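You operate a simulated robot arm through the tools that you are given. There is no shell and no other tool. Be economical: measure what you need, move in short steps, check, and stop when the job is done.

You run a simulated two-armed robot. Do the job below in one go: nothing can be reset, and whatever is moved stays where it is left.

## Task
Take the grey cloth from the beige table and lay it out flat on the teal table.

Only the result counts: the job must be done as asked and must still hold three seconds after the hand-in. Knocking over, shifting, dropping, spilling or breaking anything else fails it. Flat cloth is picked up by pressing the open fingertips on it (5 to 10 N) and closing them slowly along it; thin cloth reads only 2 to 8 mm in the jaws.

## Robot
Two 7-joint arms with two-finger parallel grippers on one trunk, on a base that drives. Base frame: it is fixed to the floor where the robot stands at the start and does not move with it; the origin is under the middle of the robot, x ahead of it, y to its left, z up; the surface under the hand at the start is at about z = 80. Readings come in cm, degrees, newtons and seconds.
The left shoulder is at the start at [8.1, 18.2, 103.9], the right one opposite. With the tool pointing down near the work surface each hand reaches from about 32 to 76 cm from the robot's upright axis, wherever it stands, measured 20 degrees to its own side. Places, roughly: teal table [280, 0, 80]. Payload 3.91 kg a hand.
The tool frame of a hand sits at the grasp point between the pads (the TCP): z along the fingers, y along the line on which they close. The tips reach 3 cm beyond it. The gripper opens to 11 cm. The fingers are 2 cm wide and 1 cm thick; the gripper's body (4.8 by 11.2 cm) begins 5.5 cm behind the TCP.
Orientation is told as [roll, pitch, yaw] about the base's x, y, z axes, in that order, counted from this pose: with the fingers straight down and closing along the base's y, the tool's x points along the base's -x, its y along +y and its z along -z.

## Interface
- The arms move only by the tool nudge_tool. It takes "left_commands", "right_commands" or both (then of equal length, played together; a hand with none holds still); each is a list of rows, each a list of 6 numbers: the shift along the base's x, y, z in units of 100 mm (1.0 is 100 mm), then the turn, a rotation vector about the base's x, y, z in units of 120 degrees (1.0 is 120 degrees). In form: [[tx, ty, tz, ax, ay, az], ...]. A call has 1 to 12 rows; each row is the pose to reach, as a shift and turn from the pose commanded when the call began. "left_claw" and "right_claw" are, for a hand that has rows, the gripper command, from -1 (fully open) to 1 (shut), values between in proportion, set as the call begins (left out, the last holds). A call with a number of a shift or a turn outside -1 to 1 is refused whole. Each row takes 0.2 s and may step no farther than 5 cm and 8.6 degrees from the row before; otherwise, or with a gripper value out of range, the whole call is refused. Where a pose cannot be reached the arm comes as near as it can. A force on the tool above 40 N (or 10 N above the force at the start of the call, whichever is more), or a blocked arm, ends the call early, and 0.2 s more pass. Each finger travels about 7.2 cm/s and halts on what it meets, pressing with about 38 N; the grip force reading is that of the motor and also rises with nothing between the fingers. The clock runs only during rows and for 0.2 s after the last one: add rows that repeat a pose to give the fingers time. It gives the time, the measured TCP pose, the force on the tool (base axes), the opening and the grip force at its end, in the units of the frame above (readings bear some noise), with the torque about the TCP (base axes, N m) and any sound that the robot's microphone picked up.
- Cameras (640 x 400 px; columns grow to the right, rows downward): "scene" is now at [22.78, 1.75, 121.14]; the picture's right is [0.22, -0.98, 0.00], its down [-0.63, -0.14, -0.76] and it looks along [0.74, 0.17, -0.65] (base axes); focal length 263 px, centre (320, 200). "left" rides on the left gripper at [7.2, -1.7, -10.3] in its tool frame; the picture's right is [0.23, 0.97, 0.00], its down [-0.76, 0.18, -0.62] and it looks along [-0.61, 0.14, 0.78] (tool axes); focal length 222 px, centre (320, 200). "right" rides on the right gripper at [7.2, 1.7, -10.3] in its tool frame; the picture's right is [-0.23, 0.97, 0.00], its down [-0.76, -0.18, -0.62] and it looks along [-0.61, -0.14, 0.78] (tool axes); focal length 222 px, centre (320, 200).
- camera(camera): a new picture of that camera. No time passes.
- raise_lower(by): slides the trunk up (or, below 0, down) by that many cm; the arms and the scene camera ride with it, the base frame stays. It gives what a move gives, with no picture.
- steer(legs): drives the robot by 1 to 6 legs, each [ahead, left, turn to the left] in cm, cm and degrees, along the robot's own axes; the way and the turn of a leg run together, so that a leg with both is an arc; at most 150 cm and 180 degrees a leg. The arms and the cameras ride along, it lands a little off, and it stops where it bumps. It gives what a move gives.
- aim_head(pan, tilt): turns the head with the scene camera to pan (to the left, within 80 degrees either way) and tilt (down, from -29 to 69), counted from straight ahead of the robot. It gives what a move gives.
- probe_pixels(camera, pixels): for up to 12 pixels [column, row] of the newest picture of that camera ("zoom" is the newest enlarged one), the place [x, y, z] in the base frame of the surface seen there, good to about 0.2 cm. No time passes.
- zoom(camera, box): a new picture of the part [left, top, right, bottom] of that camera's present view, enlarged. No time passes.
- hand_in(): hands the job in; it is judged then, once.

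Keep the steps short. Do not move on a guess: measure, check each grasp and each placing, and mend mistakes. In all there are 80 turns and 78 pictures (those below and enlarged ones count). Leave the grippers open and the arms clear of the work at the hand-in unless told otherwise, and finish with a single line.

The tools are called after ">>>" as a command line: name --argument value ..., lists and objects as JSON in quotes. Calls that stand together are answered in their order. nudge_tool: Moves the arms, as the interface text tells. Its arguments: {"type":"object","properties":{"left_commands":{"type":"array","items":{"type":"array","items":{"type":"number"}}},"left_claw":{"type":"number"},"right_commands":{"type":"array","items":{"type":"array","items":{"type":"number"}}},"right_claw":{"type":"number"}},"required":[]} The other tools are called the same way: raise_lower (by) slides the trunk up or down; steer (legs) drives the base; aim_head (pan, tilt) turns the head that bears the scene camera; camera (camera) takes a picture; probe_pixels (camera, pixels) gives the place of the surface under pixels of a picture; zoom (camera, box) takes an enlarged picture of a part of a camera's view; hand_in () hands the job in.

At the start:

```text
time: 0.0
left_tcp_pos: [47.96, 35.61, 93.92]
left_ee_rot: [0.0, 0.0, 0.0]
left_force: [-0.4, -0.6, 1.1]
left_ft_torque: [0.01, 0.02, 0.03]
left_opening: 10.97
left_grip_force: 0.1
right_tcp_pos: [48.74, -9.92, 98.61]
right_ee_rot: [0.0, -0.1, -0.1]
right_force: [-0.3, 0.1, -0.1]
right_ft_torque: [0.02, 0.02, -0.02]
right_opening: 10.98
right_grip_force: 0.0
trunk travel left (down, up): [-30.0, 21.4]
robot x, y, heading: [0.09, 0.32, -0.2]
head pan, tilt: [12.7, 40.5]
```

scene: 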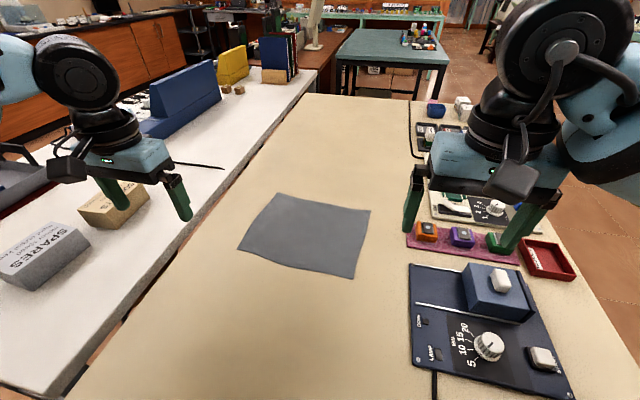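
right: 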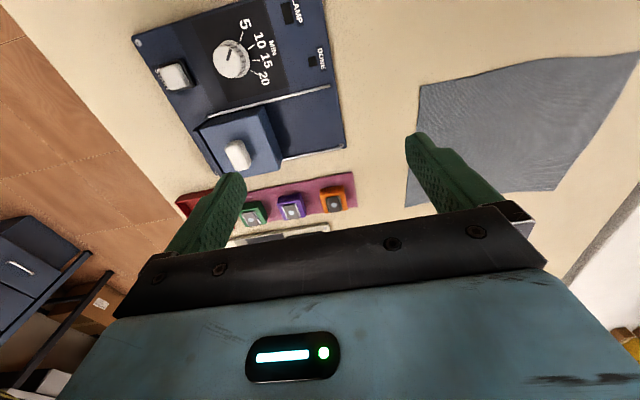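
left: 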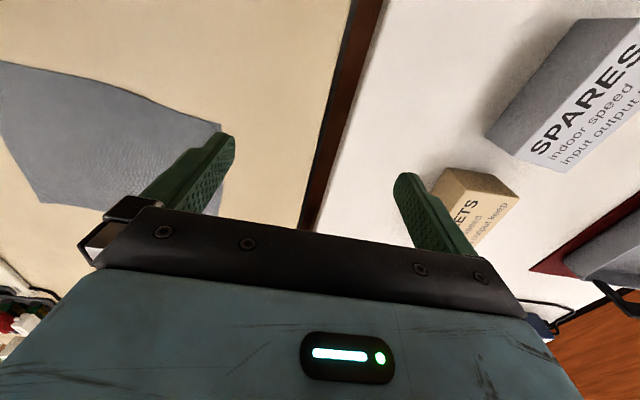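

The grey cloth shows in the scene with corners near (277,193), (371,210), (356,277) and (239,247). The teal table is at the top, near (395,45). I'll measure both.

>>> probe_pixels --camera "scene" --pixels '[[278, 195], [369, 211], [355, 276], [241, 247], [305, 235], [395, 45], [350, 55], [443, 62], [355, 32], [437, 40], [418, 35], [300, 320]]'

>>> zoom --camera "scene" --box '[220, 0, 500, 175]'

```text
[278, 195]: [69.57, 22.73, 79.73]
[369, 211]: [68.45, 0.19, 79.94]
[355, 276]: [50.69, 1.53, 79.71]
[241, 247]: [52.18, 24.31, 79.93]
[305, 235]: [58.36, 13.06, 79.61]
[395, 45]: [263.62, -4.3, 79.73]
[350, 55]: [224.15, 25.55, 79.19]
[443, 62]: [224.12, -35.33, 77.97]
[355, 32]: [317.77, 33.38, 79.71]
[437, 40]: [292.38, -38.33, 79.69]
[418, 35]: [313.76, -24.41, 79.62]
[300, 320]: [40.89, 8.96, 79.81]
```

```text
2.29 times, centred on (360, 88) of scene
```

zoom: 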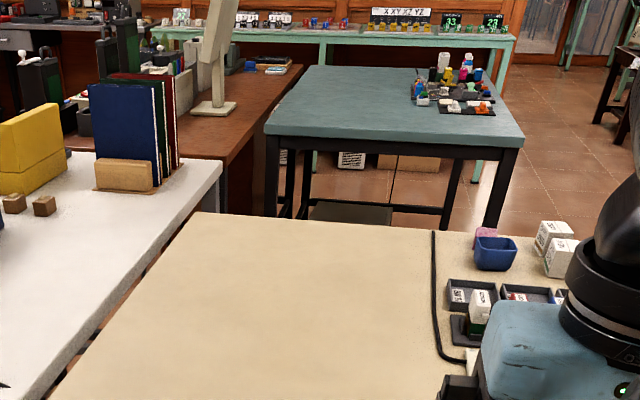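

The cloth is about 23 x 17.5 cm, with its near edge running from (52.2, 24.3) to (50.7, 1.5). I plan to grip both near corners, one hand each, so the cloth hangs as a sheet. First I'll narrow the jaws to about 4 cm and bring both hands inward, above the table.

>>> nudge_tool --left_commands '[[0.15, -0.3, 0, 0, 0, 0], [0.3, -0.6, 0, 0, 0, 0], [0.45, -0.9, 0, 0, 0, 0], [0.45, -0.9, 0, 0, 0, 0]]' --right_commands '[[0.1, 0.3, -0.1, 0, 0, 0], [0.2, 0.6, -0.2, 0, 0, 0], [0.3, 0.9, -0.4, 0, 0, 0], [0.3, 0.9, -0.4, 0, 0, 0]]' --left_claw 0.27 --right_claw 0.27

>>> camera --camera "left"

>>> camera --camera "right"

```text
time: 1.0
left_tcp_pos: [52.49, 26.64, 94.03]
left_ee_rot: [0.0, 0.1, 0.1]
left_force: [-0.4, 0.7, 0.1]
left_ft_torque: [-0.02, -0.05, -0.01]
left_opening: 4.03
left_grip_force: 0.0
right_tcp_pos: [52.0, -1.22, 94.67]
right_ee_rot: [0.0, -0.1, 0.0]
right_force: [-0.9, -0.7, 0.4]
right_ft_torque: [0.01, -0.01, 0.02]
right_opening: 4.04
right_grip_force: 0.1
trunk travel left (down, up): [-30.0, 21.4]
robot x, y, heading: [0.36, -0.01, -0.0]
head pan, tilt: [12.7, 40.5]
```

```text
73 pictures are left
```

left: 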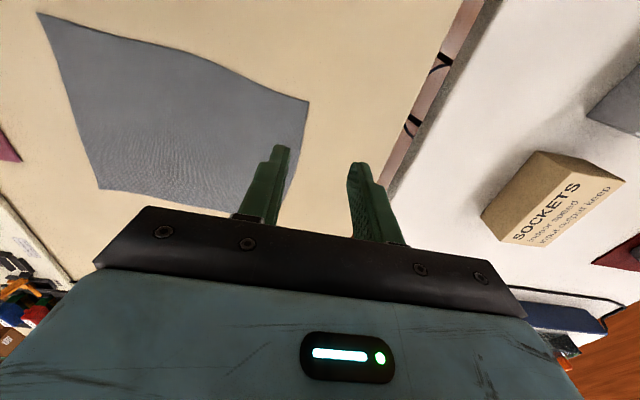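

```text
72 pictures are left
```

right: 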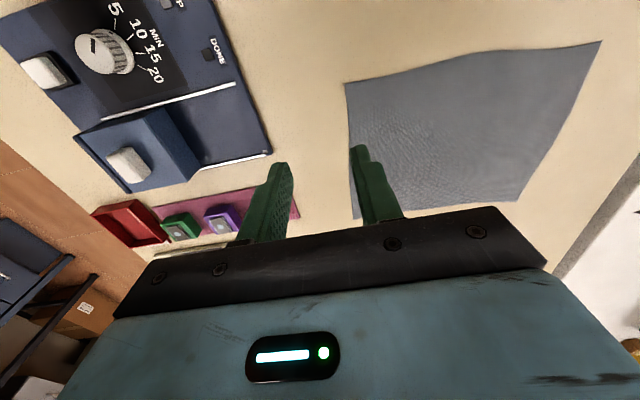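

The cloth's near corners are at (307,103) in the left view and (347,84) in the right view. I'll measure them and points along the near edge.

>>> probe_pixels --camera "left" --pixels '[[306, 104], [250, 83], [200, 61], [120, 38], [44, 18], [290, 190]]'

>>> probe_pixels --camera "right" --pixels '[[348, 86], [400, 75], [450, 60], [351, 140]]'

```text
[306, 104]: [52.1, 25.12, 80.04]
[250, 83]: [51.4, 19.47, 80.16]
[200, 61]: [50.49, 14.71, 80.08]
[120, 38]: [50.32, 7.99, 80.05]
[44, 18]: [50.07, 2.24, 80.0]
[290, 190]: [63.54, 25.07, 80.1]
```

```text
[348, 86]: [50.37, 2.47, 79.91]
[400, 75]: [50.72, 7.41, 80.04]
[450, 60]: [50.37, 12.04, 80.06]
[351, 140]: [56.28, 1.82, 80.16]
```

Left target is about (52.9, 21.8) and right about (51.6, 5.2). I'll lower both hands there, stopping the tips about 1.5 cm above the cloth.

>>> nudge_tool --left_commands '[[0.04, -0.24, -0.2, 0, 0, 0], [0.04, -0.48, -0.4, 0, 0, 0], [0.04, -0.48, -0.7, 0, 0, 0], [0.04, -0.48, -0.95, 0, 0, 0], [0.04, -0.48, -0.95, 0, 0, 0]]' --right_commands '[[-0.03, 0.3, -0.2, 0, 0, 0], [-0.03, 0.63, -0.4, 0, 0, 0], [-0.03, 0.63, -0.7, 0, 0, 0], [-0.03, 0.63, -1.0, 0, 0, 0], [-0.03, 0.63, -1.0, 0, 0, 0]]'

>>> camera --camera "left"

>>> camera --camera "right"

```text
time: 2.2
left_tcp_pos: [52.89, 22.01, 84.51]
left_ee_rot: [0.0, 0.0, 0.0]
left_force: [-0.4, 0.3, -0.5]
left_ft_torque: [0.01, -0.01, 0.02]
left_opening: 4.02
left_grip_force: 0.1
right_tcp_pos: [51.42, 5.32, 84.66]
right_ee_rot: [0.0, -0.1, 0.0]
right_force: [-0.3, 0.0, -0.6]
right_ft_torque: [0.0, 0.02, -0.01]
right_opening: 4.0
right_grip_force: 0.1
trunk travel left (down, up): [-30.0, 21.4]
robot x, y, heading: [-0.19, 0.01, 0.1]
head pan, tilt: [12.7, 40.5]
```

```text
71 pictures are left
```

left: 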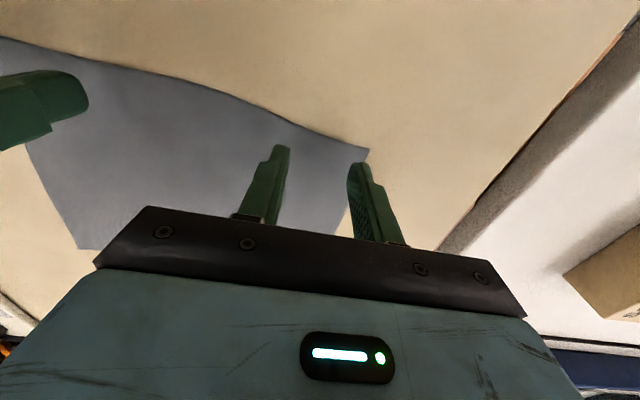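

```text
70 pictures are left
```

right: 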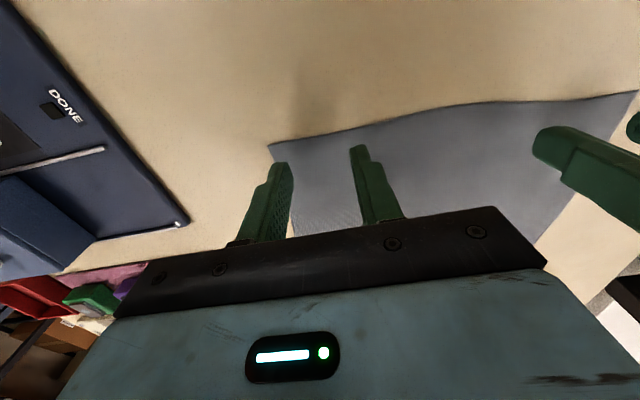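

The outer fingers sit right at the side edges. I'll shift each hand 0.7 cm inward and come down to just above contact.

>>> nudge_tool --left_commands '[[0, -0.07, 0, 0, 0, 0], [0, -0.07, -0.06, 0, 0, 0], [0, -0.07, -0.12, 0, 0, 0], [0, -0.07, -0.12, 0, 0, 0]]' --right_commands '[[0.02, 0.07, 0, 0, 0, 0], [0.02, 0.07, -0.06, 0, 0, 0], [0.02, 0.07, -0.12, 0, 0, 0], [0.02, 0.07, -0.12, 0, 0, 0]]'

```text
time: 3.2
left_tcp_pos: [52.79, 21.14, 83.4]
left_ee_rot: [0.0, 0.1, 0.1]
left_force: [-0.2, 0.0, 0.2]
left_ft_torque: [0.0, 0.0, -0.01]
left_opening: 3.99
left_grip_force: 0.1
right_tcp_pos: [51.62, 5.98, 83.4]
right_ee_rot: [-0.1, -0.2, 0.0]
right_force: [0.0, 0.0, 0.4]
right_ft_torque: [-0.03, 0.02, 0.0]
right_opening: 4.01
right_grip_force: 0.2
trunk travel left (down, up): [-30.0, 21.4]
robot x, y, heading: [-0.08, -0.01, -0.2]
head pan, tilt: [12.7, 40.5]
```

No contact yet. Next I'll go down 0.4 cm and read the force.

>>> nudge_tool --left_commands '[[0, 0, -0.02, 0, 0, 0], [0, 0, -0.04, 0, 0, 0], [0, 0, -0.04, 0, 0, 0]]' --right_commands '[[0, 0, -0.02, 0, 0, 0], [0, 0, -0.04, 0, 0, 0], [0, 0, -0.04, 0, 0, 0]]'

```text
time: 4.0
left_tcp_pos: [52.91, 21.17, 83.2]
left_ee_rot: [0.0, -0.2, -0.1]
left_force: [-0.4, 1.4, 13.7]
left_ft_torque: [0.31, 0.11, 0.01]
left_opening: 4.04
left_grip_force: 0.4
right_tcp_pos: [51.57, 5.89, 83.15]
right_ee_rot: [0.0, -0.2, -0.1]
right_force: [0.7, -0.2, 1.8]
right_ft_torque: [0.0, 0.01, 0.01]
right_opening: 4.0
right_grip_force: 0.1
trunk travel left (down, up): [-30.0, 21.4]
robot x, y, heading: [0.01, -0.06, 0.0]
head pan, tilt: [12.7, 40.5]
```

Left presses at 13.7 N, which is a bit much, and right at 1.8 N. I'll trim both and start closing a little.

>>> nudge_tool --left_commands '[[0, 0, 0.01, 0, 0, 0], [0, 0, 0.01, 0, 0, 0]]' --right_commands '[[0, 0, -0.015, 0, 0, 0], [0, 0, -0.015, 0, 0, 0]]'

```text
time: 4.6
left_tcp_pos: [52.84, 20.99, 83.23]
left_ee_rot: [-0.1, -0.1, 0.0]
left_force: [2.0, 0.5, 8.7]
left_ft_torque: [0.14, 0.03, -0.03]
left_opening: 4.02
left_grip_force: 0.0
right_tcp_pos: [51.52, 5.92, 83.09]
right_ee_rot: [0.2, -0.1, -0.1]
right_force: [1.3, 0.1, 16.9]
right_ft_torque: [-0.16, 0.09, 0.03]
right_opening: 4.03
right_grip_force: 0.1
trunk travel left (down, up): [-30.0, 21.4]
robot x, y, heading: [-0.01, -0.1, 0.1]
head pan, tilt: [12.7, 40.5]
```

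Left is at 8.7 N, which is good. Right is at 16.9 N, so I'll raise it about 1 mm and begin the slow closing.

>>> nudge_tool --left_commands '[[0, 0, 0, 0, 0, 0], [0, 0, 0, 0, 0, 0]]' --right_commands '[[0, 0, 0.008, 0, 0, 0], [0, 0, 0.008, 0, 0, 0]]' --left_claw 0.38 --right_claw 0.3

```text
time: 5.2
left_tcp_pos: [52.95, 20.99, 83.15]
left_ee_rot: [0.0, 0.0, 0.0]
left_force: [-0.6, -1.0, 8.9]
left_ft_torque: [0.05, 0.02, 0.02]
left_opening: 3.45
left_grip_force: 0.4
right_tcp_pos: [51.49, 6.01, 83.09]
right_ee_rot: [0.0, -0.2, 0.1]
right_force: [1.2, 0.8, 17.4]
right_ft_torque: [-0.03, 0.12, 0.01]
right_opening: 3.73
right_grip_force: 0.0
trunk travel left (down, up): [-30.0, 21.4]
robot x, y, heading: [-0.3, -0.04, -0.2]
head pan, tilt: [12.7, 40.5]
```

>>> nudge_tool --left_commands '[[0, 0, 0, 0, 0, 0], [0, 0, 0, 0, 0, 0]]' --right_commands '[[0, 0, 0.012, 0, 0, 0], [0, 0, 0.012, 0, 0, 0]]' --left_claw 0.5 --right_claw 0.4

>>> camera --camera "left"

>>> camera --camera "right"

```text
time: 5.8
left_tcp_pos: [52.93, 21.09, 83.06]
left_ee_rot: [0.0, -0.1, 0.0]
left_force: [-0.8, -1.2, 11.8]
left_ft_torque: [0.04, 0.1, 0.01]
left_opening: 2.69
left_grip_force: 0.1
right_tcp_pos: [51.41, 5.9, 82.98]
right_ee_rot: [0.1, -0.1, 0.1]
right_force: [0.0, 1.9, 8.6]
right_ft_torque: [0.07, 0.07, -0.01]
right_opening: 3.32
right_grip_force: 0.4
trunk travel left (down, up): [-30.0, 21.4]
robot x, y, heading: [0.09, 0.11, -0.4]
head pan, tilt: [12.7, 40.5]
```

```text
69 pictures are left
```

left: 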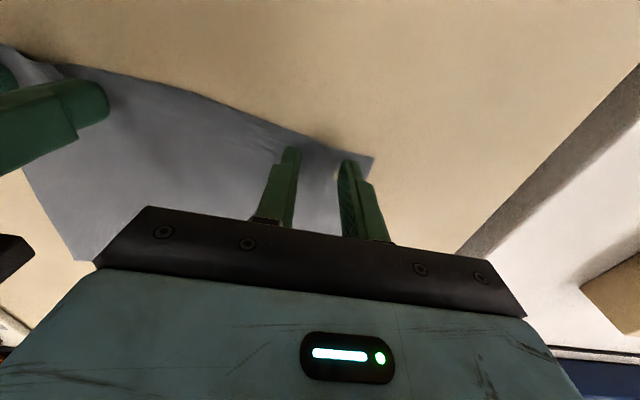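

```text
68 pictures are left
```

right: 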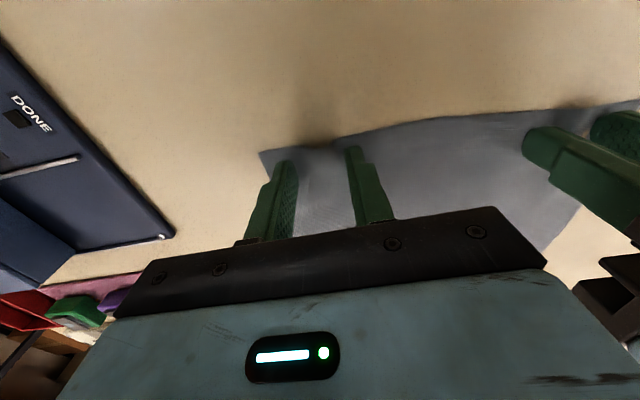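

The cloth is buckling between the fingers of both hands, with 11.8 and 8.6 N pressing. I'll keep closing in steps.

>>> nudge_tool --left_commands '[[0, 0, 0.004, 0, 0, 0], [0, 0, 0.004, 0, 0, 0]]' --right_commands '[[0, 0, 0, 0, 0, 0], [0, 0, 0, 0, 0, 0]]' --left_claw 0.62 --right_claw 0.52

>>> nudge_tool --left_commands '[[0, 0, 0, 0, 0, 0], [0, 0, 0, 0, 0, 0]]' --right_commands '[[0, 0, 0, 0, 0, 0], [0, 0, 0, 0, 0, 0]]' --left_claw 0.74 --right_claw 0.66

```text
time: 6.4
left_tcp_pos: [52.92, 21.19, 83.04]
left_ee_rot: [0.0, 0.0, 0.0]
left_force: [-0.5, -0.2, 7.0]
left_ft_torque: [-0.02, 0.04, 0.0]
left_opening: 2.0
left_grip_force: 0.0
right_tcp_pos: [51.7, 5.69, 83.23]
right_ee_rot: [-0.1, -0.1, 0.1]
right_force: [-1.3, -0.4, 5.7]
right_ft_torque: [-0.02, 0.08, 0.0]
right_opening: 2.61
right_grip_force: 0.0
trunk travel left (down, up): [-30.0, 21.4]
robot x, y, heading: [0.13, 0.09, -0.1]
head pan, tilt: [12.7, 40.5]
```

```text
time: 7.0
left_tcp_pos: [52.91, 21.1, 83.21]
left_ee_rot: [-0.1, 0.1, 0.0]
left_force: [-0.3, -0.8, 8.2]
left_ft_torque: [-0.02, 0.08, 0.0]
left_opening: 1.45
left_grip_force: 0.9
right_tcp_pos: [51.56, 6.0, 83.14]
right_ee_rot: [0.0, -0.1, 0.0]
right_force: [0.4, 0.1, 3.6]
right_ft_torque: [0.01, 0.02, 0.0]
right_opening: 1.83
right_grip_force: 0.1
trunk travel left (down, up): [-30.0, 21.4]
robot x, y, heading: [0.25, 0.33, -0.1]
head pan, tilt: [12.7, 40.5]
```

Right has eased to 3.6 N, so I'll press it slightly more and keep closing.

>>> nudge_tool --left_commands '[[0, 0, 0, 0, 0, 0], [0, 0, 0, 0, 0, 0]]' --right_commands '[[0, 0, -0.004, 0, 0, 0], [0, 0, -0.004, 0, 0, 0]]' --left_claw 0.85 --right_claw 0.8

>>> nudge_tool --left_commands '[[0, 0, 0, 0, 0, 0], [0, 0, 0, 0, 0, 0], [0, 0, 0, 0, 0, 0]]' --right_commands '[[0, 0, 0, 0, 0, 0], [0, 0, 0, 0, 0, 0], [0, 0, 0, 0, 0, 0]]' --left_claw 1 --right_claw 1

>>> camera --camera "left"

>>> camera --camera "right"

```text
time: 7.6
left_tcp_pos: [52.96, 20.99, 83.07]
left_ee_rot: [0.0, -0.1, 0.0]
left_force: [-0.7, -1.0, 7.2]
left_ft_torque: [-0.01, 0.05, -0.04]
left_opening: 0.75
left_grip_force: 0.1
right_tcp_pos: [51.66, 5.91, 83.13]
right_ee_rot: [0.0, 0.0, 0.0]
right_force: [-1.1, 0.4, 2.7]
right_ft_torque: [-0.06, 0.01, -0.01]
right_opening: 1.1
right_grip_force: 0.2
trunk travel left (down, up): [-30.0, 21.4]
robot x, y, heading: [-0.06, -0.25, -0.2]
head pan, tilt: [12.7, 40.5]
```

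```text
time: 8.4
left_tcp_pos: [52.97, 21.23, 83.17]
left_ee_rot: [-0.1, -0.1, 0.0]
left_force: [-0.6, -0.5, 8.6]
left_ft_torque: [-0.01, 0.08, -0.01]
left_opening: 0.19
left_grip_force: 37.4
right_tcp_pos: [51.5, 5.85, 83.1]
right_ee_rot: [0.0, -0.2, -0.1]
right_force: [0.7, 0.5, 3.0]
right_ft_torque: [0.04, 0.03, 0.01]
right_opening: 0.17
right_grip_force: 38.0
trunk travel left (down, up): [-30.0, 21.4]
robot x, y, heading: [0.19, 0.19, 0.1]
head pan, tilt: [12.7, 40.5]
```

```text
67 pictures are left
```

left: 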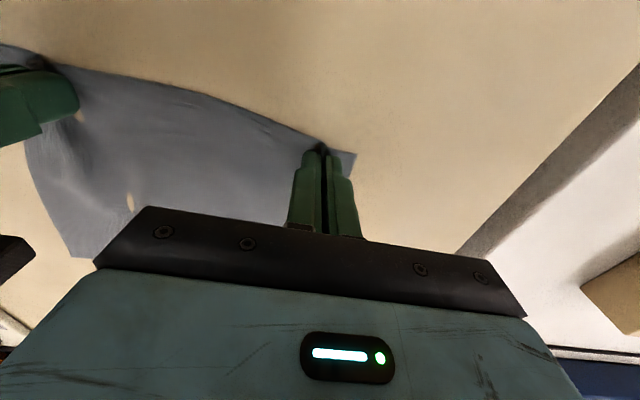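

```text
66 pictures are left
```

right: 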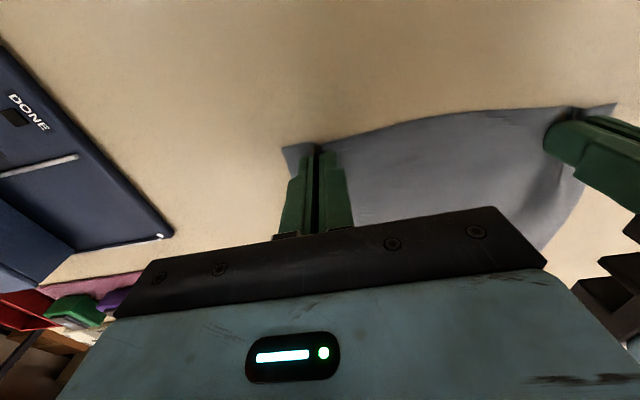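

Both jaws read about 2 mm with the cloth gathered in them. I'll lift 8 cm and check.

>>> nudge_tool --left_commands '[[0, 0, 0.1, 0, 0, 0], [0, 0, 0.25, 0, 0, 0], [0, 0, 0.4, 0, 0, 0], [0, 0, 0.6, 0, 0, 0], [0, 0, 0.8, 0, 0, 0], [0, 0, 0.8, 0, 0, 0]]' --right_commands '[[0, 0, 0.1, 0, 0, 0], [0, 0, 0.25, 0, 0, 0], [0, 0, 0.4, 0, 0, 0], [0, 0, 0.6, 0, 0, 0], [0, 0, 0.8, 0, 0, 0], [0, 0, 0.8, 0, 0, 0]]'

>>> camera --camera "scene"

```text
time: 9.8
left_tcp_pos: [53.07, 21.23, 90.98]
left_ee_rot: [0.0, 0.0, 0.0]
left_force: [0.3, -2.0, -0.5]
left_ft_torque: [-0.05, 0.0, 0.01]
left_opening: 0.15
left_grip_force: 38.3
right_tcp_pos: [51.71, 6.02, 91.18]
right_ee_rot: [0.1, -0.1, 0.0]
right_force: [-0.2, 1.4, -0.3]
right_ft_torque: [0.02, 0.03, -0.01]
right_opening: 0.17
right_grip_force: 38.0
trunk travel left (down, up): [-30.0, 21.4]
robot x, y, heading: [0.06, -0.09, -0.3]
head pan, tilt: [12.7, 40.5]
```

```text
65 pictures are left
```

scene: 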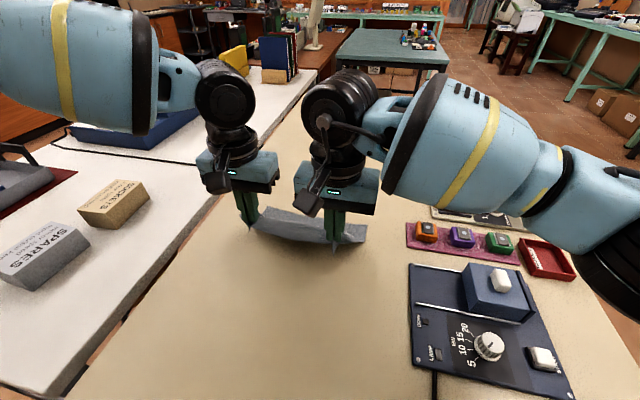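

The cloth is held by both hands and follows, with light tension of 1.5–2 N between them. I'll raise the trunk 18 cm so the cloth hangs clear of everything.

>>> raise_lower --by 18

>>> camera --camera "scene"

>>> camera --camera "right"

```text
time: 11.8
left_tcp_pos: [52.95, 21.12, 109.03]
left_ee_rot: [0.0, 0.1, 0.0]
left_force: [0.4, -0.8, 0.0]
left_ft_torque: [0.0, -0.01, 0.0]
left_opening: 0.15
left_grip_force: 38.9
right_tcp_pos: [51.8, 5.98, 108.92]
right_ee_rot: [0.0, 0.0, 0.0]
right_force: [-0.4, 0.9, -1.4]
right_ft_torque: [0.05, 0.02, 0.01]
right_opening: 0.16
right_grip_force: 37.8
trunk travel left (down, up): [-48.0, 3.4]
robot x, y, heading: [-0.04, -0.27, -0.1]
head pan, tilt: [12.7, 40.5]
```

```text
64 pictures are left
```

scene: 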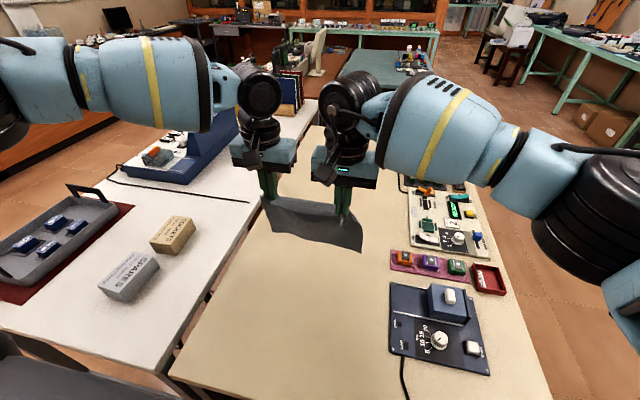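

```text
63 pictures are left
```

right: 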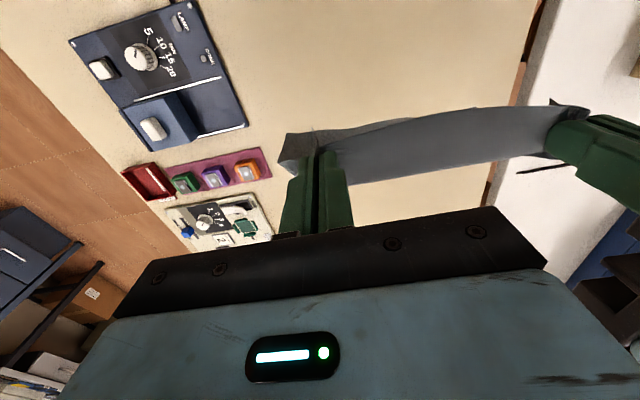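

The cloth hangs freely. Next I'll look to the right to plan the drive.

>>> aim_head --pan -35 --tilt 35

>>> camera --camera "scene"

>>> aim_head --pan -80 --tilt 45

>>> camera --camera "scene"

```text
time: 12.9
left_tcp_pos: [52.92, 21.19, 108.95]
left_ee_rot: [0.1, 0.0, 0.0]
left_force: [-0.4, -2.3, 0.3]
left_ft_torque: [0.0, -0.01, 0.03]
left_opening: 0.15
left_grip_force: 37.7
right_tcp_pos: [51.73, 5.84, 109.14]
right_ee_rot: [0.1, -0.2, 0.1]
right_force: [0.3, 0.8, -0.6]
right_ft_torque: [0.01, 0.01, 0.01]
right_opening: 0.18
right_grip_force: 38.3
trunk travel left (down, up): [-48.0, 3.4]
robot x, y, heading: [-0.18, 0.4, -0.1]
head pan, tilt: [-35.0, 35.0]
```

```text
62 pictures are left
```

scene: 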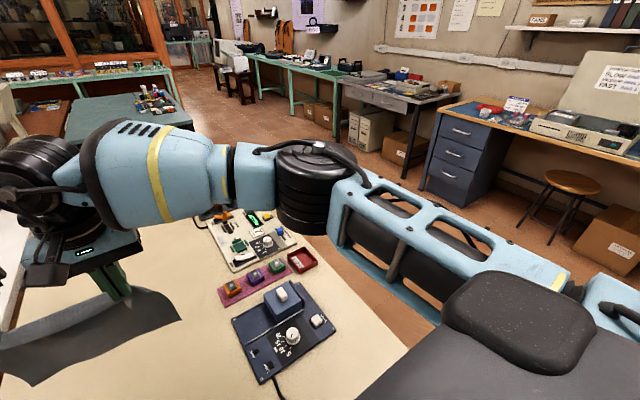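

```text
time: 14.1
left_tcp_pos: [53.01, 21.11, 109.05]
left_ee_rot: [-0.1, 0.0, 0.0]
left_force: [-0.6, -0.8, -0.1]
left_ft_torque: [-0.03, 0.04, 0.0]
left_opening: 0.16
left_grip_force: 38.2
right_tcp_pos: [51.77, 5.91, 109.07]
right_ee_rot: [0.0, -0.1, 0.0]
right_force: [0.3, 1.0, -1.1]
right_ft_torque: [0.07, 0.0, -0.06]
right_opening: 0.17
right_grip_force: 38.3
trunk travel left (down, up): [-48.0, 3.4]
robot x, y, heading: [-0.05, -0.08, -0.0]
head pan, tilt: [-80.0, 45.0]
```

```text
61 pictures are left
```

scene: 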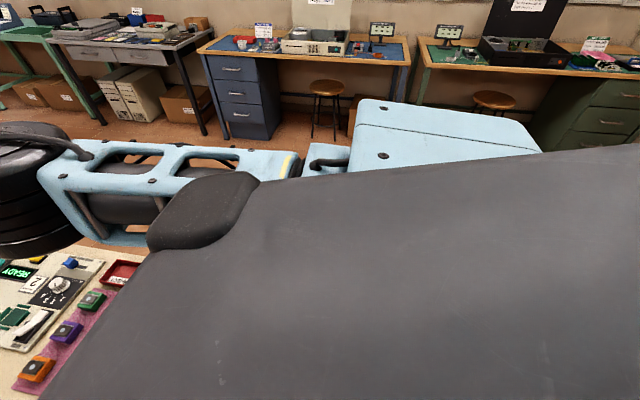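

>>> probe_pixels --camera "scene" --pixels '[[327, 88], [493, 97], [225, 110], [250, 137], [130, 128], [35, 110], [205, 130], [105, 125], [312, 140]]'

>>> aim_head --pan -25 --tilt 30

>>> camera --camera "scene"

```text
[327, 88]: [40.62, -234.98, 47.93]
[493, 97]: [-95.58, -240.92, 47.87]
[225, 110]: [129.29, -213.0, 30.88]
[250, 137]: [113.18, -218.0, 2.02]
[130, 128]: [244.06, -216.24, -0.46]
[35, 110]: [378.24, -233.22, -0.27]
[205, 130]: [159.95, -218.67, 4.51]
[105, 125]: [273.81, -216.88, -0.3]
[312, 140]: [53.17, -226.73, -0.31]
```

```text
time: 15.3
left_tcp_pos: [52.97, 21.29, 109.12]
left_ee_rot: [-0.1, 0.0, 0.0]
left_force: [-0.3, -0.5, -0.3]
left_ft_torque: [-0.05, -0.03, 0.0]
left_opening: 0.18
left_grip_force: 37.8
right_tcp_pos: [51.79, 5.94, 109.06]
right_ee_rot: [0.1, -0.1, 0.1]
right_force: [1.1, 0.3, -1.1]
right_ft_torque: [0.02, 0.01, 0.03]
right_opening: 0.18
right_grip_force: 38.5
trunk travel left (down, up): [-48.0, 3.4]
robot x, y, heading: [0.14, 0.04, 0.2]
head pan, tilt: [-25.0, 30.0]
```

```text
60 pictures are left
```

scene: 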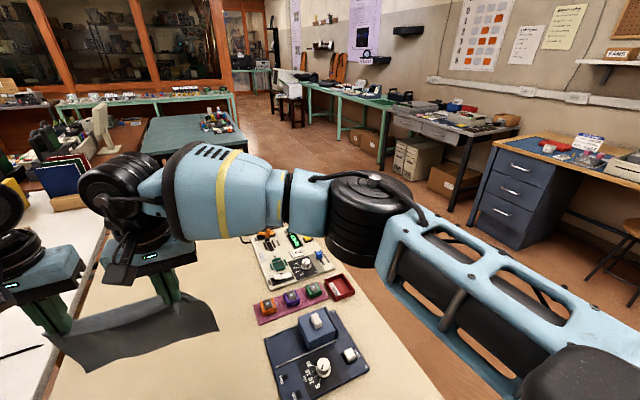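

>>> probe_pixels --camera "scene" --pixels '[[425, 365], [380, 300], [345, 260], [243, 135], [240, 155], [350, 150], [300, 150], [280, 125], [150, 155], [150, 320], [205, 330], [90, 370]]'

```text
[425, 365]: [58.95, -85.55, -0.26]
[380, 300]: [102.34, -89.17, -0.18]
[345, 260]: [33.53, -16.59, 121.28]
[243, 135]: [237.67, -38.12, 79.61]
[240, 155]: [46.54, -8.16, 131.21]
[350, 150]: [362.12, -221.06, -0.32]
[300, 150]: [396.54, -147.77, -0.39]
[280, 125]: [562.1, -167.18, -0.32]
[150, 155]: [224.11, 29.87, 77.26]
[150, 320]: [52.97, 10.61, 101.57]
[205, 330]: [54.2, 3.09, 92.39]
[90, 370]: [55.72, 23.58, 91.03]
```

The aisle on the right is clear from about y = -37 to -213. Before backing up I'll check the left and rear side, since something dark stood at the lower left.

>>> aim_head --pan 80 --tilt 40

>>> camera --camera "scene"

```text
time: 17.1
left_tcp_pos: [52.9, 21.22, 109.03]
left_ee_rot: [-0.1, 0.0, 0.1]
left_force: [0.5, -1.0, -0.1]
left_ft_torque: [-0.04, 0.01, 0.01]
left_opening: 0.17
left_grip_force: 38.3
right_tcp_pos: [51.85, 5.97, 109.0]
right_ee_rot: [0.0, 0.0, 0.1]
right_force: [-0.3, 1.6, 0.9]
right_ft_torque: [-0.01, 0.0, 0.02]
right_opening: 0.2
right_grip_force: 37.9
trunk travel left (down, up): [-48.0, 3.4]
robot x, y, heading: [-0.07, -0.15, 0.1]
head pan, tilt: [80.0, 40.0]
```

```text
59 pictures are left
```

scene: 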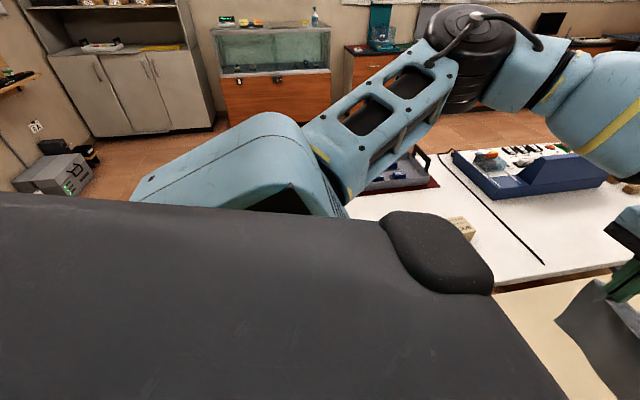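

>>> probe_pixels --camera "scene" --pixels '[[60, 180], [20, 190], [110, 165], [50, 200], [20, 110], [490, 260], [540, 330], [360, 210]]'

>>> aim_head --pan 0 --tilt 65

>>> camera --camera "scene"

```text
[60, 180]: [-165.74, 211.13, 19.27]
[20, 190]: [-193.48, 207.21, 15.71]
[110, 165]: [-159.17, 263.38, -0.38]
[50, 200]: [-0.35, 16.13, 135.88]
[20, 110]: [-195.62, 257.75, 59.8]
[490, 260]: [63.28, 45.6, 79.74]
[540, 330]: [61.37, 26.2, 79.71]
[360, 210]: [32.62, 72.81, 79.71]
```

```text
time: 18.7
left_tcp_pos: [52.87, 21.15, 109.01]
left_ee_rot: [0.0, 0.1, 0.1]
left_force: [0.2, -0.9, 0.3]
left_ft_torque: [-0.06, 0.0, 0.01]
left_opening: 0.17
left_grip_force: 37.7
right_tcp_pos: [51.76, 5.86, 109.08]
right_ee_rot: [0.0, -0.1, 0.0]
right_force: [-0.1, 1.3, -1.0]
right_ft_torque: [0.03, -0.01, -0.03]
right_opening: 0.17
right_grip_force: 38.0
trunk travel left (down, up): [-48.0, 3.4]
robot x, y, heading: [-0.02, 0.44, 0.1]
head pan, tilt: [0.0, 65.0]
```

```text
58 pictures are left
```

scene: 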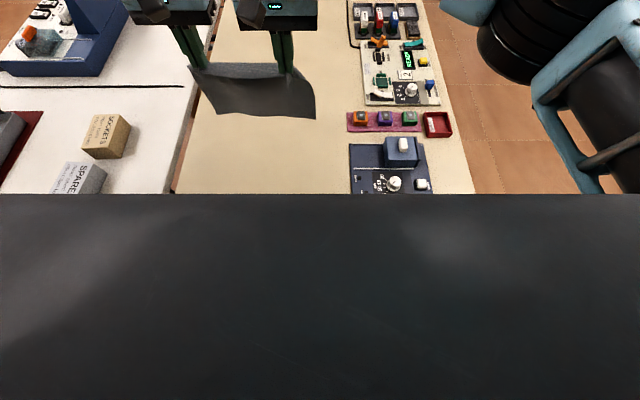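

The rear looks free. The beige table ends on the right near y = -37. I'll back out 50 cm, then slide 125 cm to the right into the aisle.

>>> steer --legs '[[-50, 0, 0], [0, -125, 0]]'

>>> aim_head --pan 15 --tilt 30

>>> camera --camera "scene"

```text
time: 32.4
left_tcp_pos: [3.48, -103.04, 109.13]
left_ee_rot: [0.1, 0.0, 0.5]
left_force: [0.6, -1.1, 0.5]
left_ft_torque: [-0.02, 0.0, -0.03]
left_opening: 0.18
left_grip_force: 37.9
right_tcp_pos: [2.3, -118.31, 109.08]
right_ee_rot: [0.0, -0.1, 0.4]
right_force: [0.6, 0.1, 0.2]
right_ft_torque: [0.05, 0.0, -0.02]
right_opening: 0.14
right_grip_force: 37.2
trunk travel left (down, up): [-48.0, 3.4]
robot x, y, heading: [-49.15, -124.73, 0.5]
head pan, tilt: [0.0, 65.0]
```

```text
time: 33.4
left_tcp_pos: [3.54, -103.08, 109.02]
left_ee_rot: [0.1, -0.1, 0.3]
left_force: [-0.1, -1.9, 0.1]
left_ft_torque: [0.0, -0.03, -0.03]
left_opening: 0.18
left_grip_force: 38.6
right_tcp_pos: [2.39, -118.17, 109.09]
right_ee_rot: [0.0, -0.1, 0.4]
right_force: [0.7, 1.3, -0.8]
right_ft_torque: [0.04, -0.02, 0.02]
right_opening: 0.17
right_grip_force: 37.4
trunk travel left (down, up): [-48.0, 3.4]
robot x, y, heading: [-49.39, -124.59, 0.3]
head pan, tilt: [15.0, 30.0]
```

```text
57 pictures are left
```

scene: 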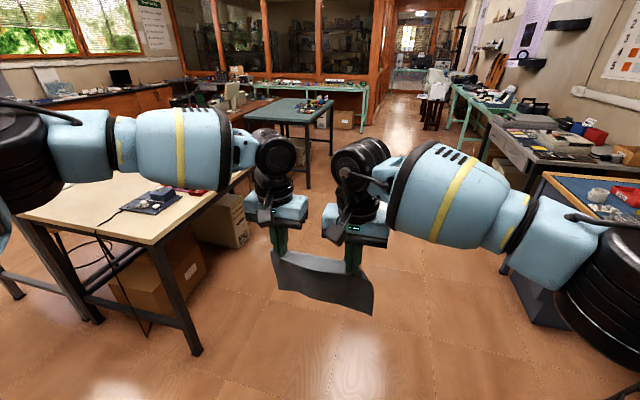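

>>> probe_pixels --camera "scene" --pixels '[[547, 178], [490, 122], [495, 135], [455, 88], [466, 125], [197, 350], [335, 105], [300, 122], [309, 185], [430, 125], [350, 88], [155, 240]]'

```text
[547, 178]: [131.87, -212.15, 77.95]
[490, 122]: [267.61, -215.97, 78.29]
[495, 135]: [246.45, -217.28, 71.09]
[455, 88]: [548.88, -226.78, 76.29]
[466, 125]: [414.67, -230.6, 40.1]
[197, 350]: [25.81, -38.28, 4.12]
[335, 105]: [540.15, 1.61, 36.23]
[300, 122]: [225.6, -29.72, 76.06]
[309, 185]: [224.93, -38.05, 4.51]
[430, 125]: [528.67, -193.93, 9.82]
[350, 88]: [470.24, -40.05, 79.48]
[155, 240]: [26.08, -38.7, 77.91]
```

The aisle is clear to y = -212 on the right, and the teal table's near right corner is at (225, -38). I'll drive ahead 319 cm, then turn left 90 degrees to face the teal table from its right side.

>>> steer --legs '[[150, 0, 0], [150, 0, 0], [19, 0, 0], [0, 0, 90]]'

>>> aim_head --pan 0 --tilt 40

>>> camera --camera "scene"

```text
time: 52.9
left_tcp_pos: [250.7, -70.89, 109.05]
left_ee_rot: [-0.1, 0.0, 89.5]
left_force: [1.5, 0.5, 0.0]
left_ft_torque: [0.03, -0.08, 0.01]
left_opening: 0.19
left_grip_force: 38.1
right_tcp_pos: [265.9, -72.19, 109.07]
right_ee_rot: [-0.1, 0.0, 89.6]
right_force: [-0.8, 0.2, 0.5]
right_ft_torque: [-0.01, 0.01, 0.01]
right_opening: 0.17
right_grip_force: 38.5
trunk travel left (down, up): [-48.0, 3.4]
robot x, y, heading: [271.15, -123.7, 89.5]
head pan, tilt: [15.0, 30.0]
```

```text
time: 53.6
left_tcp_pos: [250.69, -70.9, 109.09]
left_ee_rot: [0.0, 0.1, 89.5]
left_force: [1.5, 0.3, -0.2]
left_ft_torque: [-0.02, -0.06, -0.03]
left_opening: 0.17
left_grip_force: 38.1
right_tcp_pos: [265.88, -72.22, 109.06]
right_ee_rot: [0.0, -0.2, 89.4]
right_force: [-2.2, 0.3, 0.7]
right_ft_torque: [0.02, 0.0, -0.06]
right_opening: 0.17
right_grip_force: 37.8
trunk travel left (down, up): [-48.0, 3.4]
robot x, y, heading: [271.44, -123.69, 89.5]
head pan, tilt: [0.0, 40.0]
```

```text
56 pictures are left
```

scene: 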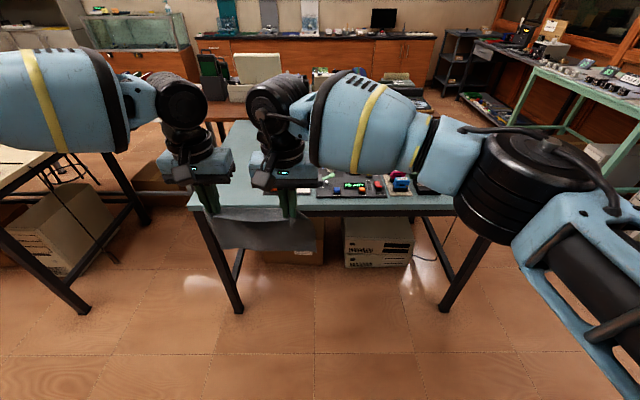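

There's equipment on the teal table near (350,188). I'll measure it and the free area.

>>> probe_pixels --camera "scene" --pixels '[[322, 194], [332, 180], [350, 192], [400, 182], [415, 190], [188, 207], [454, 207], [235, 130], [245, 150], [230, 105], [325, 175], [330, 205]]'

>>> zoom --camera "scene" --box '[180, 80, 480, 268]'

```text
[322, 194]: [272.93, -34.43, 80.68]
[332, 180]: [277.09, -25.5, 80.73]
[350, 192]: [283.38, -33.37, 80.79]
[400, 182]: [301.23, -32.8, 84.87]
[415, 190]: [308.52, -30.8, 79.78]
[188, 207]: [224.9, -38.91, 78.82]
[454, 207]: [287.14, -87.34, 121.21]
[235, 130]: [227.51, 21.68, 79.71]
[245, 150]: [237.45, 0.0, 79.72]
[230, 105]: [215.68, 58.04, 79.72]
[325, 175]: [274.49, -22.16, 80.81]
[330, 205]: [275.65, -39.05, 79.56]
```

```text
2.13 times, centred on (330, 174) of scene
```

zoom: 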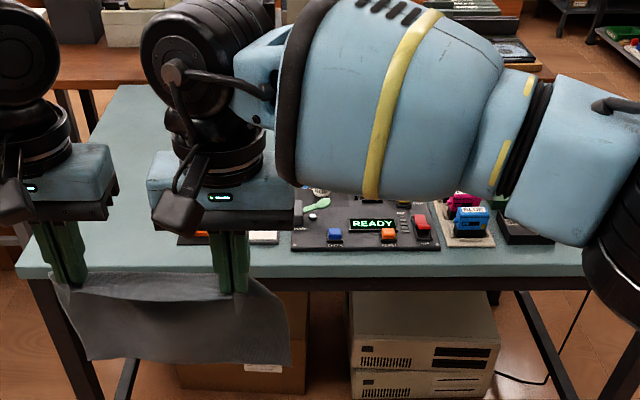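

The clutter sits in the near-right part (x > ~255, y < ~-5), and the right gripper hides some of it. I'll shift 14 cm left so the hands centre near x = 244, then look with the right-hand camera.

>>> steer --legs '[[0, 14, 0.5], [20, 0, 0]]'

>>> camera --camera "right"

>>> aim_head --pan -10 --tilt 45

>>> camera --camera "scene"

```text
time: 56.7
left_tcp_pos: [235.96, -51.11, 109.1]
left_ee_rot: [0.0, 0.0, 90.1]
left_force: [1.0, 0.2, -0.5]
left_ft_torque: [-0.02, -0.05, -0.03]
left_opening: 0.16
left_grip_force: 37.8
right_tcp_pos: [251.17, -52.19, 109.01]
right_ee_rot: [0.0, -0.1, 90.2]
right_force: [-1.9, 0.1, 0.8]
right_ft_torque: [0.02, 0.02, 0.03]
right_opening: 0.17
right_grip_force: 37.6
trunk travel left (down, up): [-48.0, 3.4]
robot x, y, heading: [257.45, -104.07, 89.9]
head pan, tilt: [0.0, 40.0]
```

```text
54 pictures are left
```

right: 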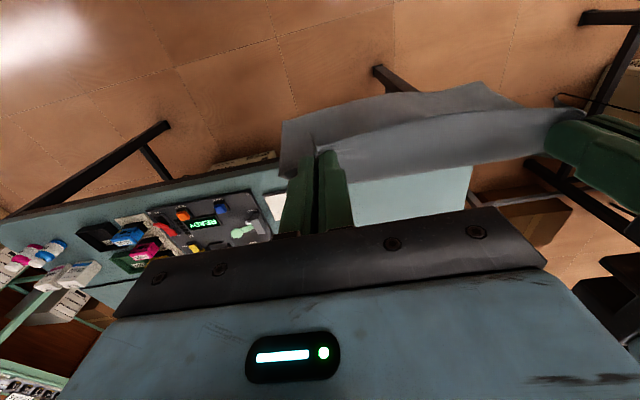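

```text
time: 57.4
left_tcp_pos: [236.01, -51.01, 108.99]
left_ee_rot: [0.0, 0.1, 90.2]
left_force: [0.8, 0.4, -0.8]
left_ft_torque: [-0.02, -0.04, -0.05]
left_opening: 0.18
left_grip_force: 37.4
right_tcp_pos: [251.11, -52.19, 109.04]
right_ee_rot: [0.0, 0.0, 90.1]
right_force: [-1.7, -0.5, 0.0]
right_ft_torque: [0.01, 0.01, -0.01]
right_opening: 0.15
right_grip_force: 37.8
trunk travel left (down, up): [-48.0, 3.4]
robot x, y, heading: [257.32, -103.34, 90.3]
head pan, tilt: [-10.0, 45.0]
```

```text
53 pictures are left
```

scene: 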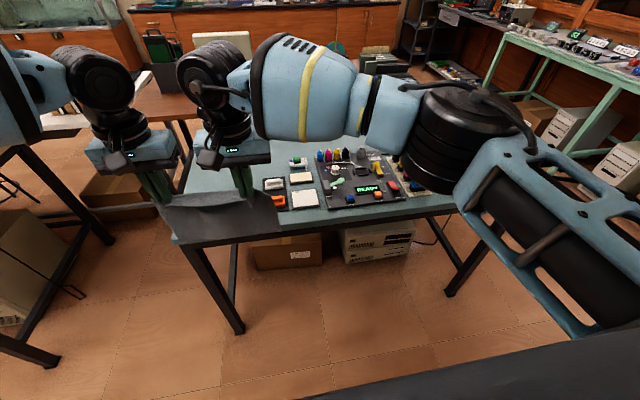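

Now the items are visible. I'll measure their left limit and depth.

>>> probe_pixels --camera "scene" --pixels '[[278, 203], [268, 184], [266, 192], [300, 180], [297, 162], [308, 207], [320, 157], [338, 152], [288, 188], [280, 160], [205, 175], [360, 150]]'

>>> zoom --camera "scene" --box '[160, 110, 400, 260]'

```text
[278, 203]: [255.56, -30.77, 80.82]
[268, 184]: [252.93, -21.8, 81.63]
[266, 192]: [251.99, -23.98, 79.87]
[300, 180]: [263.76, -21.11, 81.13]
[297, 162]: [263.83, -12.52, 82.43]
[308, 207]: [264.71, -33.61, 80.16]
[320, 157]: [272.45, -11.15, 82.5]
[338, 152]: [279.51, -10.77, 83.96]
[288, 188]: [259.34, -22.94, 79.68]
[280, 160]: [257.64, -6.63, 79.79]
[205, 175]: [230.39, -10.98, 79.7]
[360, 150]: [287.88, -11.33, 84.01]
```

```text
2.67 times, centred on (280, 185) of scene
```

zoom: 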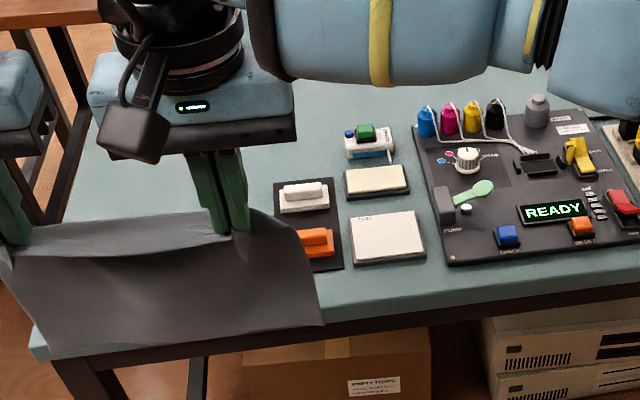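

Items occupy x > 251.5 with y < -17, and x > 258 up to y = -9, all below z = 84. The area x 226–256, y > -15 is free. I'll lay the cloth there: set the free edge down near y = +5 and draw the hands back to y ≈ -12. For reach I'll slide the robot 13 cm left, then shift the hands about 10 cm in +x.

>>> steer --legs '[[0, 13, 0]]'

>>> nudge_tool --left_commands '[[0.25, 0, 0, 0, 0, 0], [0.5, 0, 0, 0, 0, 0], [0.75, 0, 0, 0, 0, 0], [1.0, 0, 0, 0, 0, 0], [1.0, 0, 0, 0, 0, 0]]' --right_commands '[[0.25, 0, 0, 0, 0, 0], [0.5, 0, 0, 0, 0, 0], [0.75, 0, 0, 0, 0, 0], [1.0, 0, 0, 0, 0, 0], [1.0, 0, 0, 0, 0, 0]]'

>>> aim_head --pan 5 --tilt 50

>>> camera --camera "scene"

```text
time: 59.2
left_tcp_pos: [223.28, -50.9, 109.08]
left_ee_rot: [0.0, 0.0, 90.2]
left_force: [0.7, 0.0, 0.1]
left_ft_torque: [0.01, -0.03, 0.01]
left_opening: 0.16
left_grip_force: 37.6
right_tcp_pos: [238.41, -52.25, 109.13]
right_ee_rot: [-0.1, -0.1, 90.0]
right_force: [-0.3, 0.5, 0.9]
right_ft_torque: [0.03, 0.05, -0.05]
right_opening: 0.17
right_grip_force: 37.6
trunk travel left (down, up): [-48.0, 3.4]
robot x, y, heading: [244.34, -104.23, 90.1]
head pan, tilt: [-10.0, 45.0]
```

```text
time: 59.9
left_tcp_pos: [226.79, -51.32, 109.48]
left_ee_rot: [-1.3, -0.3, 89.2]
left_force: [16.3, -2.2, 0.7]
left_ft_torque: [-0.05, -0.46, -0.05]
left_opening: 0.17
left_grip_force: 38.4
left hand out of reach, approached as far as the arm can: row 2, 3
right_tcp_pos: [243.05, -52.59, 109.45]
right_ee_rot: [1.5, -0.4, 91.2]
right_force: [-16.6, 0.7, -0.4]
right_ft_torque: [0.04, 0.51, 0.02]
right_opening: 0.16
right_grip_force: 38.0
trunk travel left (down, up): [-48.0, 3.4]
robot x, y, heading: [244.48, -103.94, 90.0]
head pan, tilt: [-10.0, 45.0]
stopped in row 3 (left hand): the force on the tool passed its limit at 47 N (the readings are from after the stop); the commanded pose is now the measured one
```

```text
time: 60.7
left_tcp_pos: [226.85, -51.16, 109.29]
left_ee_rot: [-1.2, -0.1, 89.3]
left_force: [27.6, -1.9, 0.2]
left_ft_torque: [-0.04, -0.83, 0.04]
left_opening: 0.2
left_grip_force: 37.9
right_tcp_pos: [243.06, -52.53, 109.38]
right_ee_rot: [1.4, -0.3, 91.0]
right_force: [-26.1, 0.7, -0.6]
right_ft_torque: [0.05, 0.84, 0.02]
right_opening: 0.16
right_grip_force: 37.7
trunk travel left (down, up): [-48.0, 3.4]
robot x, y, heading: [244.25, -103.72, 90.2]
head pan, tilt: [5.0, 50.0]
```

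```text
51 pictures are left
```

scene: 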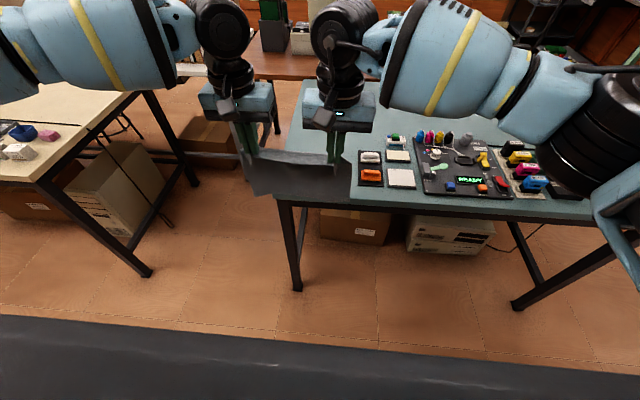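

The left arm can't swing that far inward, and the hands pulled apart to 16.2 cm, leaving the cloth taut at 27 N. I'll relieve it at once by bringing the right hand back 1.1 cm and squaring both hands.

>>> nudge_tool --left_commands '[[0, 0, 0, 0, 0, 0], [0, 0, 0, 0, 0, 0], [0, 0, 0, 0, 0, 0]]' --right_commands '[[-0.05, 0, 0, 0, 0, 0], [-0.11, 0, 0, 0, 0, 0], [-0.11, 0, 0, 0, 0, 0]]'

>>> zoom --camera "scene" --box '[180, 60, 420, 210]'

```text
time: 61.5
left_tcp_pos: [226.6, -51.24, 109.32]
left_ee_rot: [-0.9, -0.3, 89.5]
left_force: [8.8, -1.0, 0.1]
left_ft_torque: [0.0, -0.27, 0.02]
left_opening: 0.2
left_grip_force: 38.2
right_tcp_pos: [242.2, -52.3, 109.37]
right_ee_rot: [1.0, -0.2, 90.7]
right_force: [-9.0, -0.2, -0.2]
right_ft_torque: [0.02, 0.26, 0.04]
right_opening: 0.16
right_grip_force: 37.6
trunk travel left (down, up): [-48.0, 3.4]
robot x, y, heading: [244.58, -104.17, 90.1]
head pan, tilt: [5.0, 50.0]
```

```text
2.67 times, centred on (300, 135) of scene
```

zoom: 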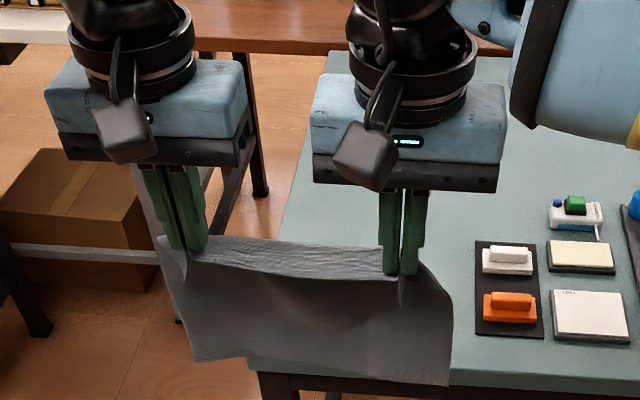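

The grips still hold. I'll ease another 0.6 cm, then slide the robot 7 cm right and drive in 22 cm.

>>> nudge_tool --left_commands '[[0, 0, 0, 0, 0, 0], [0, 0, 0, 0, 0, 0]]' --right_commands '[[-0.06, 0, 0, 0, 0, 0], [-0.06, 0, 0, 0, 0, 0]]'

>>> steer --legs '[[0, -7, 0], [22, 0, 0]]'

>>> camera --camera "scene"

```text
time: 62.1
left_tcp_pos: [226.56, -51.2, 109.31]
left_ee_rot: [-0.9, -0.2, 89.4]
left_force: [0.4, 0.1, -0.1]
left_ft_torque: [-0.02, 0.05, -0.01]
left_opening: 0.16
left_grip_force: 37.6
right_tcp_pos: [241.63, -52.31, 109.29]
right_ee_rot: [1.1, -0.3, 90.8]
right_force: [-0.5, 0.2, 0.3]
right_ft_torque: [-0.01, -0.01, -0.05]
right_opening: 0.16
right_grip_force: 37.9
trunk travel left (down, up): [-48.0, 3.4]
robot x, y, heading: [244.57, -104.04, 90.1]
head pan, tilt: [5.0, 50.0]
```

```text
time: 64.7
left_tcp_pos: [233.58, -29.22, 109.33]
left_ee_rot: [-0.9, -0.2, 89.3]
left_force: [-0.9, -0.3, 0.2]
left_ft_torque: [-0.03, 0.05, -0.04]
left_opening: 0.19
left_grip_force: 38.0
right_tcp_pos: [248.49, -30.52, 109.4]
right_ee_rot: [1.1, -0.4, 90.8]
right_force: [0.2, 0.2, -0.8]
right_ft_torque: [0.0, -0.01, -0.09]
right_opening: 0.18
right_grip_force: 38.2
trunk travel left (down, up): [-48.0, 3.4]
robot x, y, heading: [251.48, -81.61, 89.9]
head pan, tilt: [5.0, 50.0]
```

```text
49 pictures are left
```

scene: 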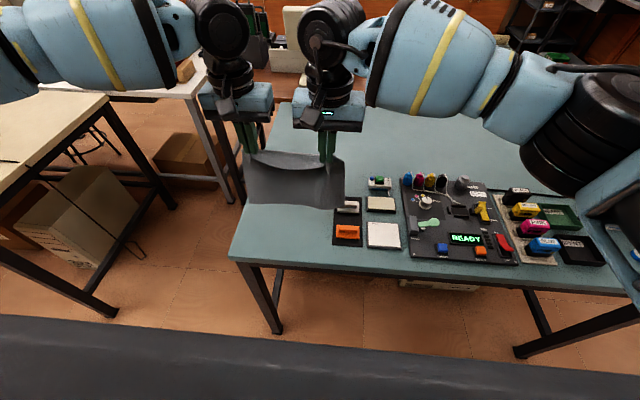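

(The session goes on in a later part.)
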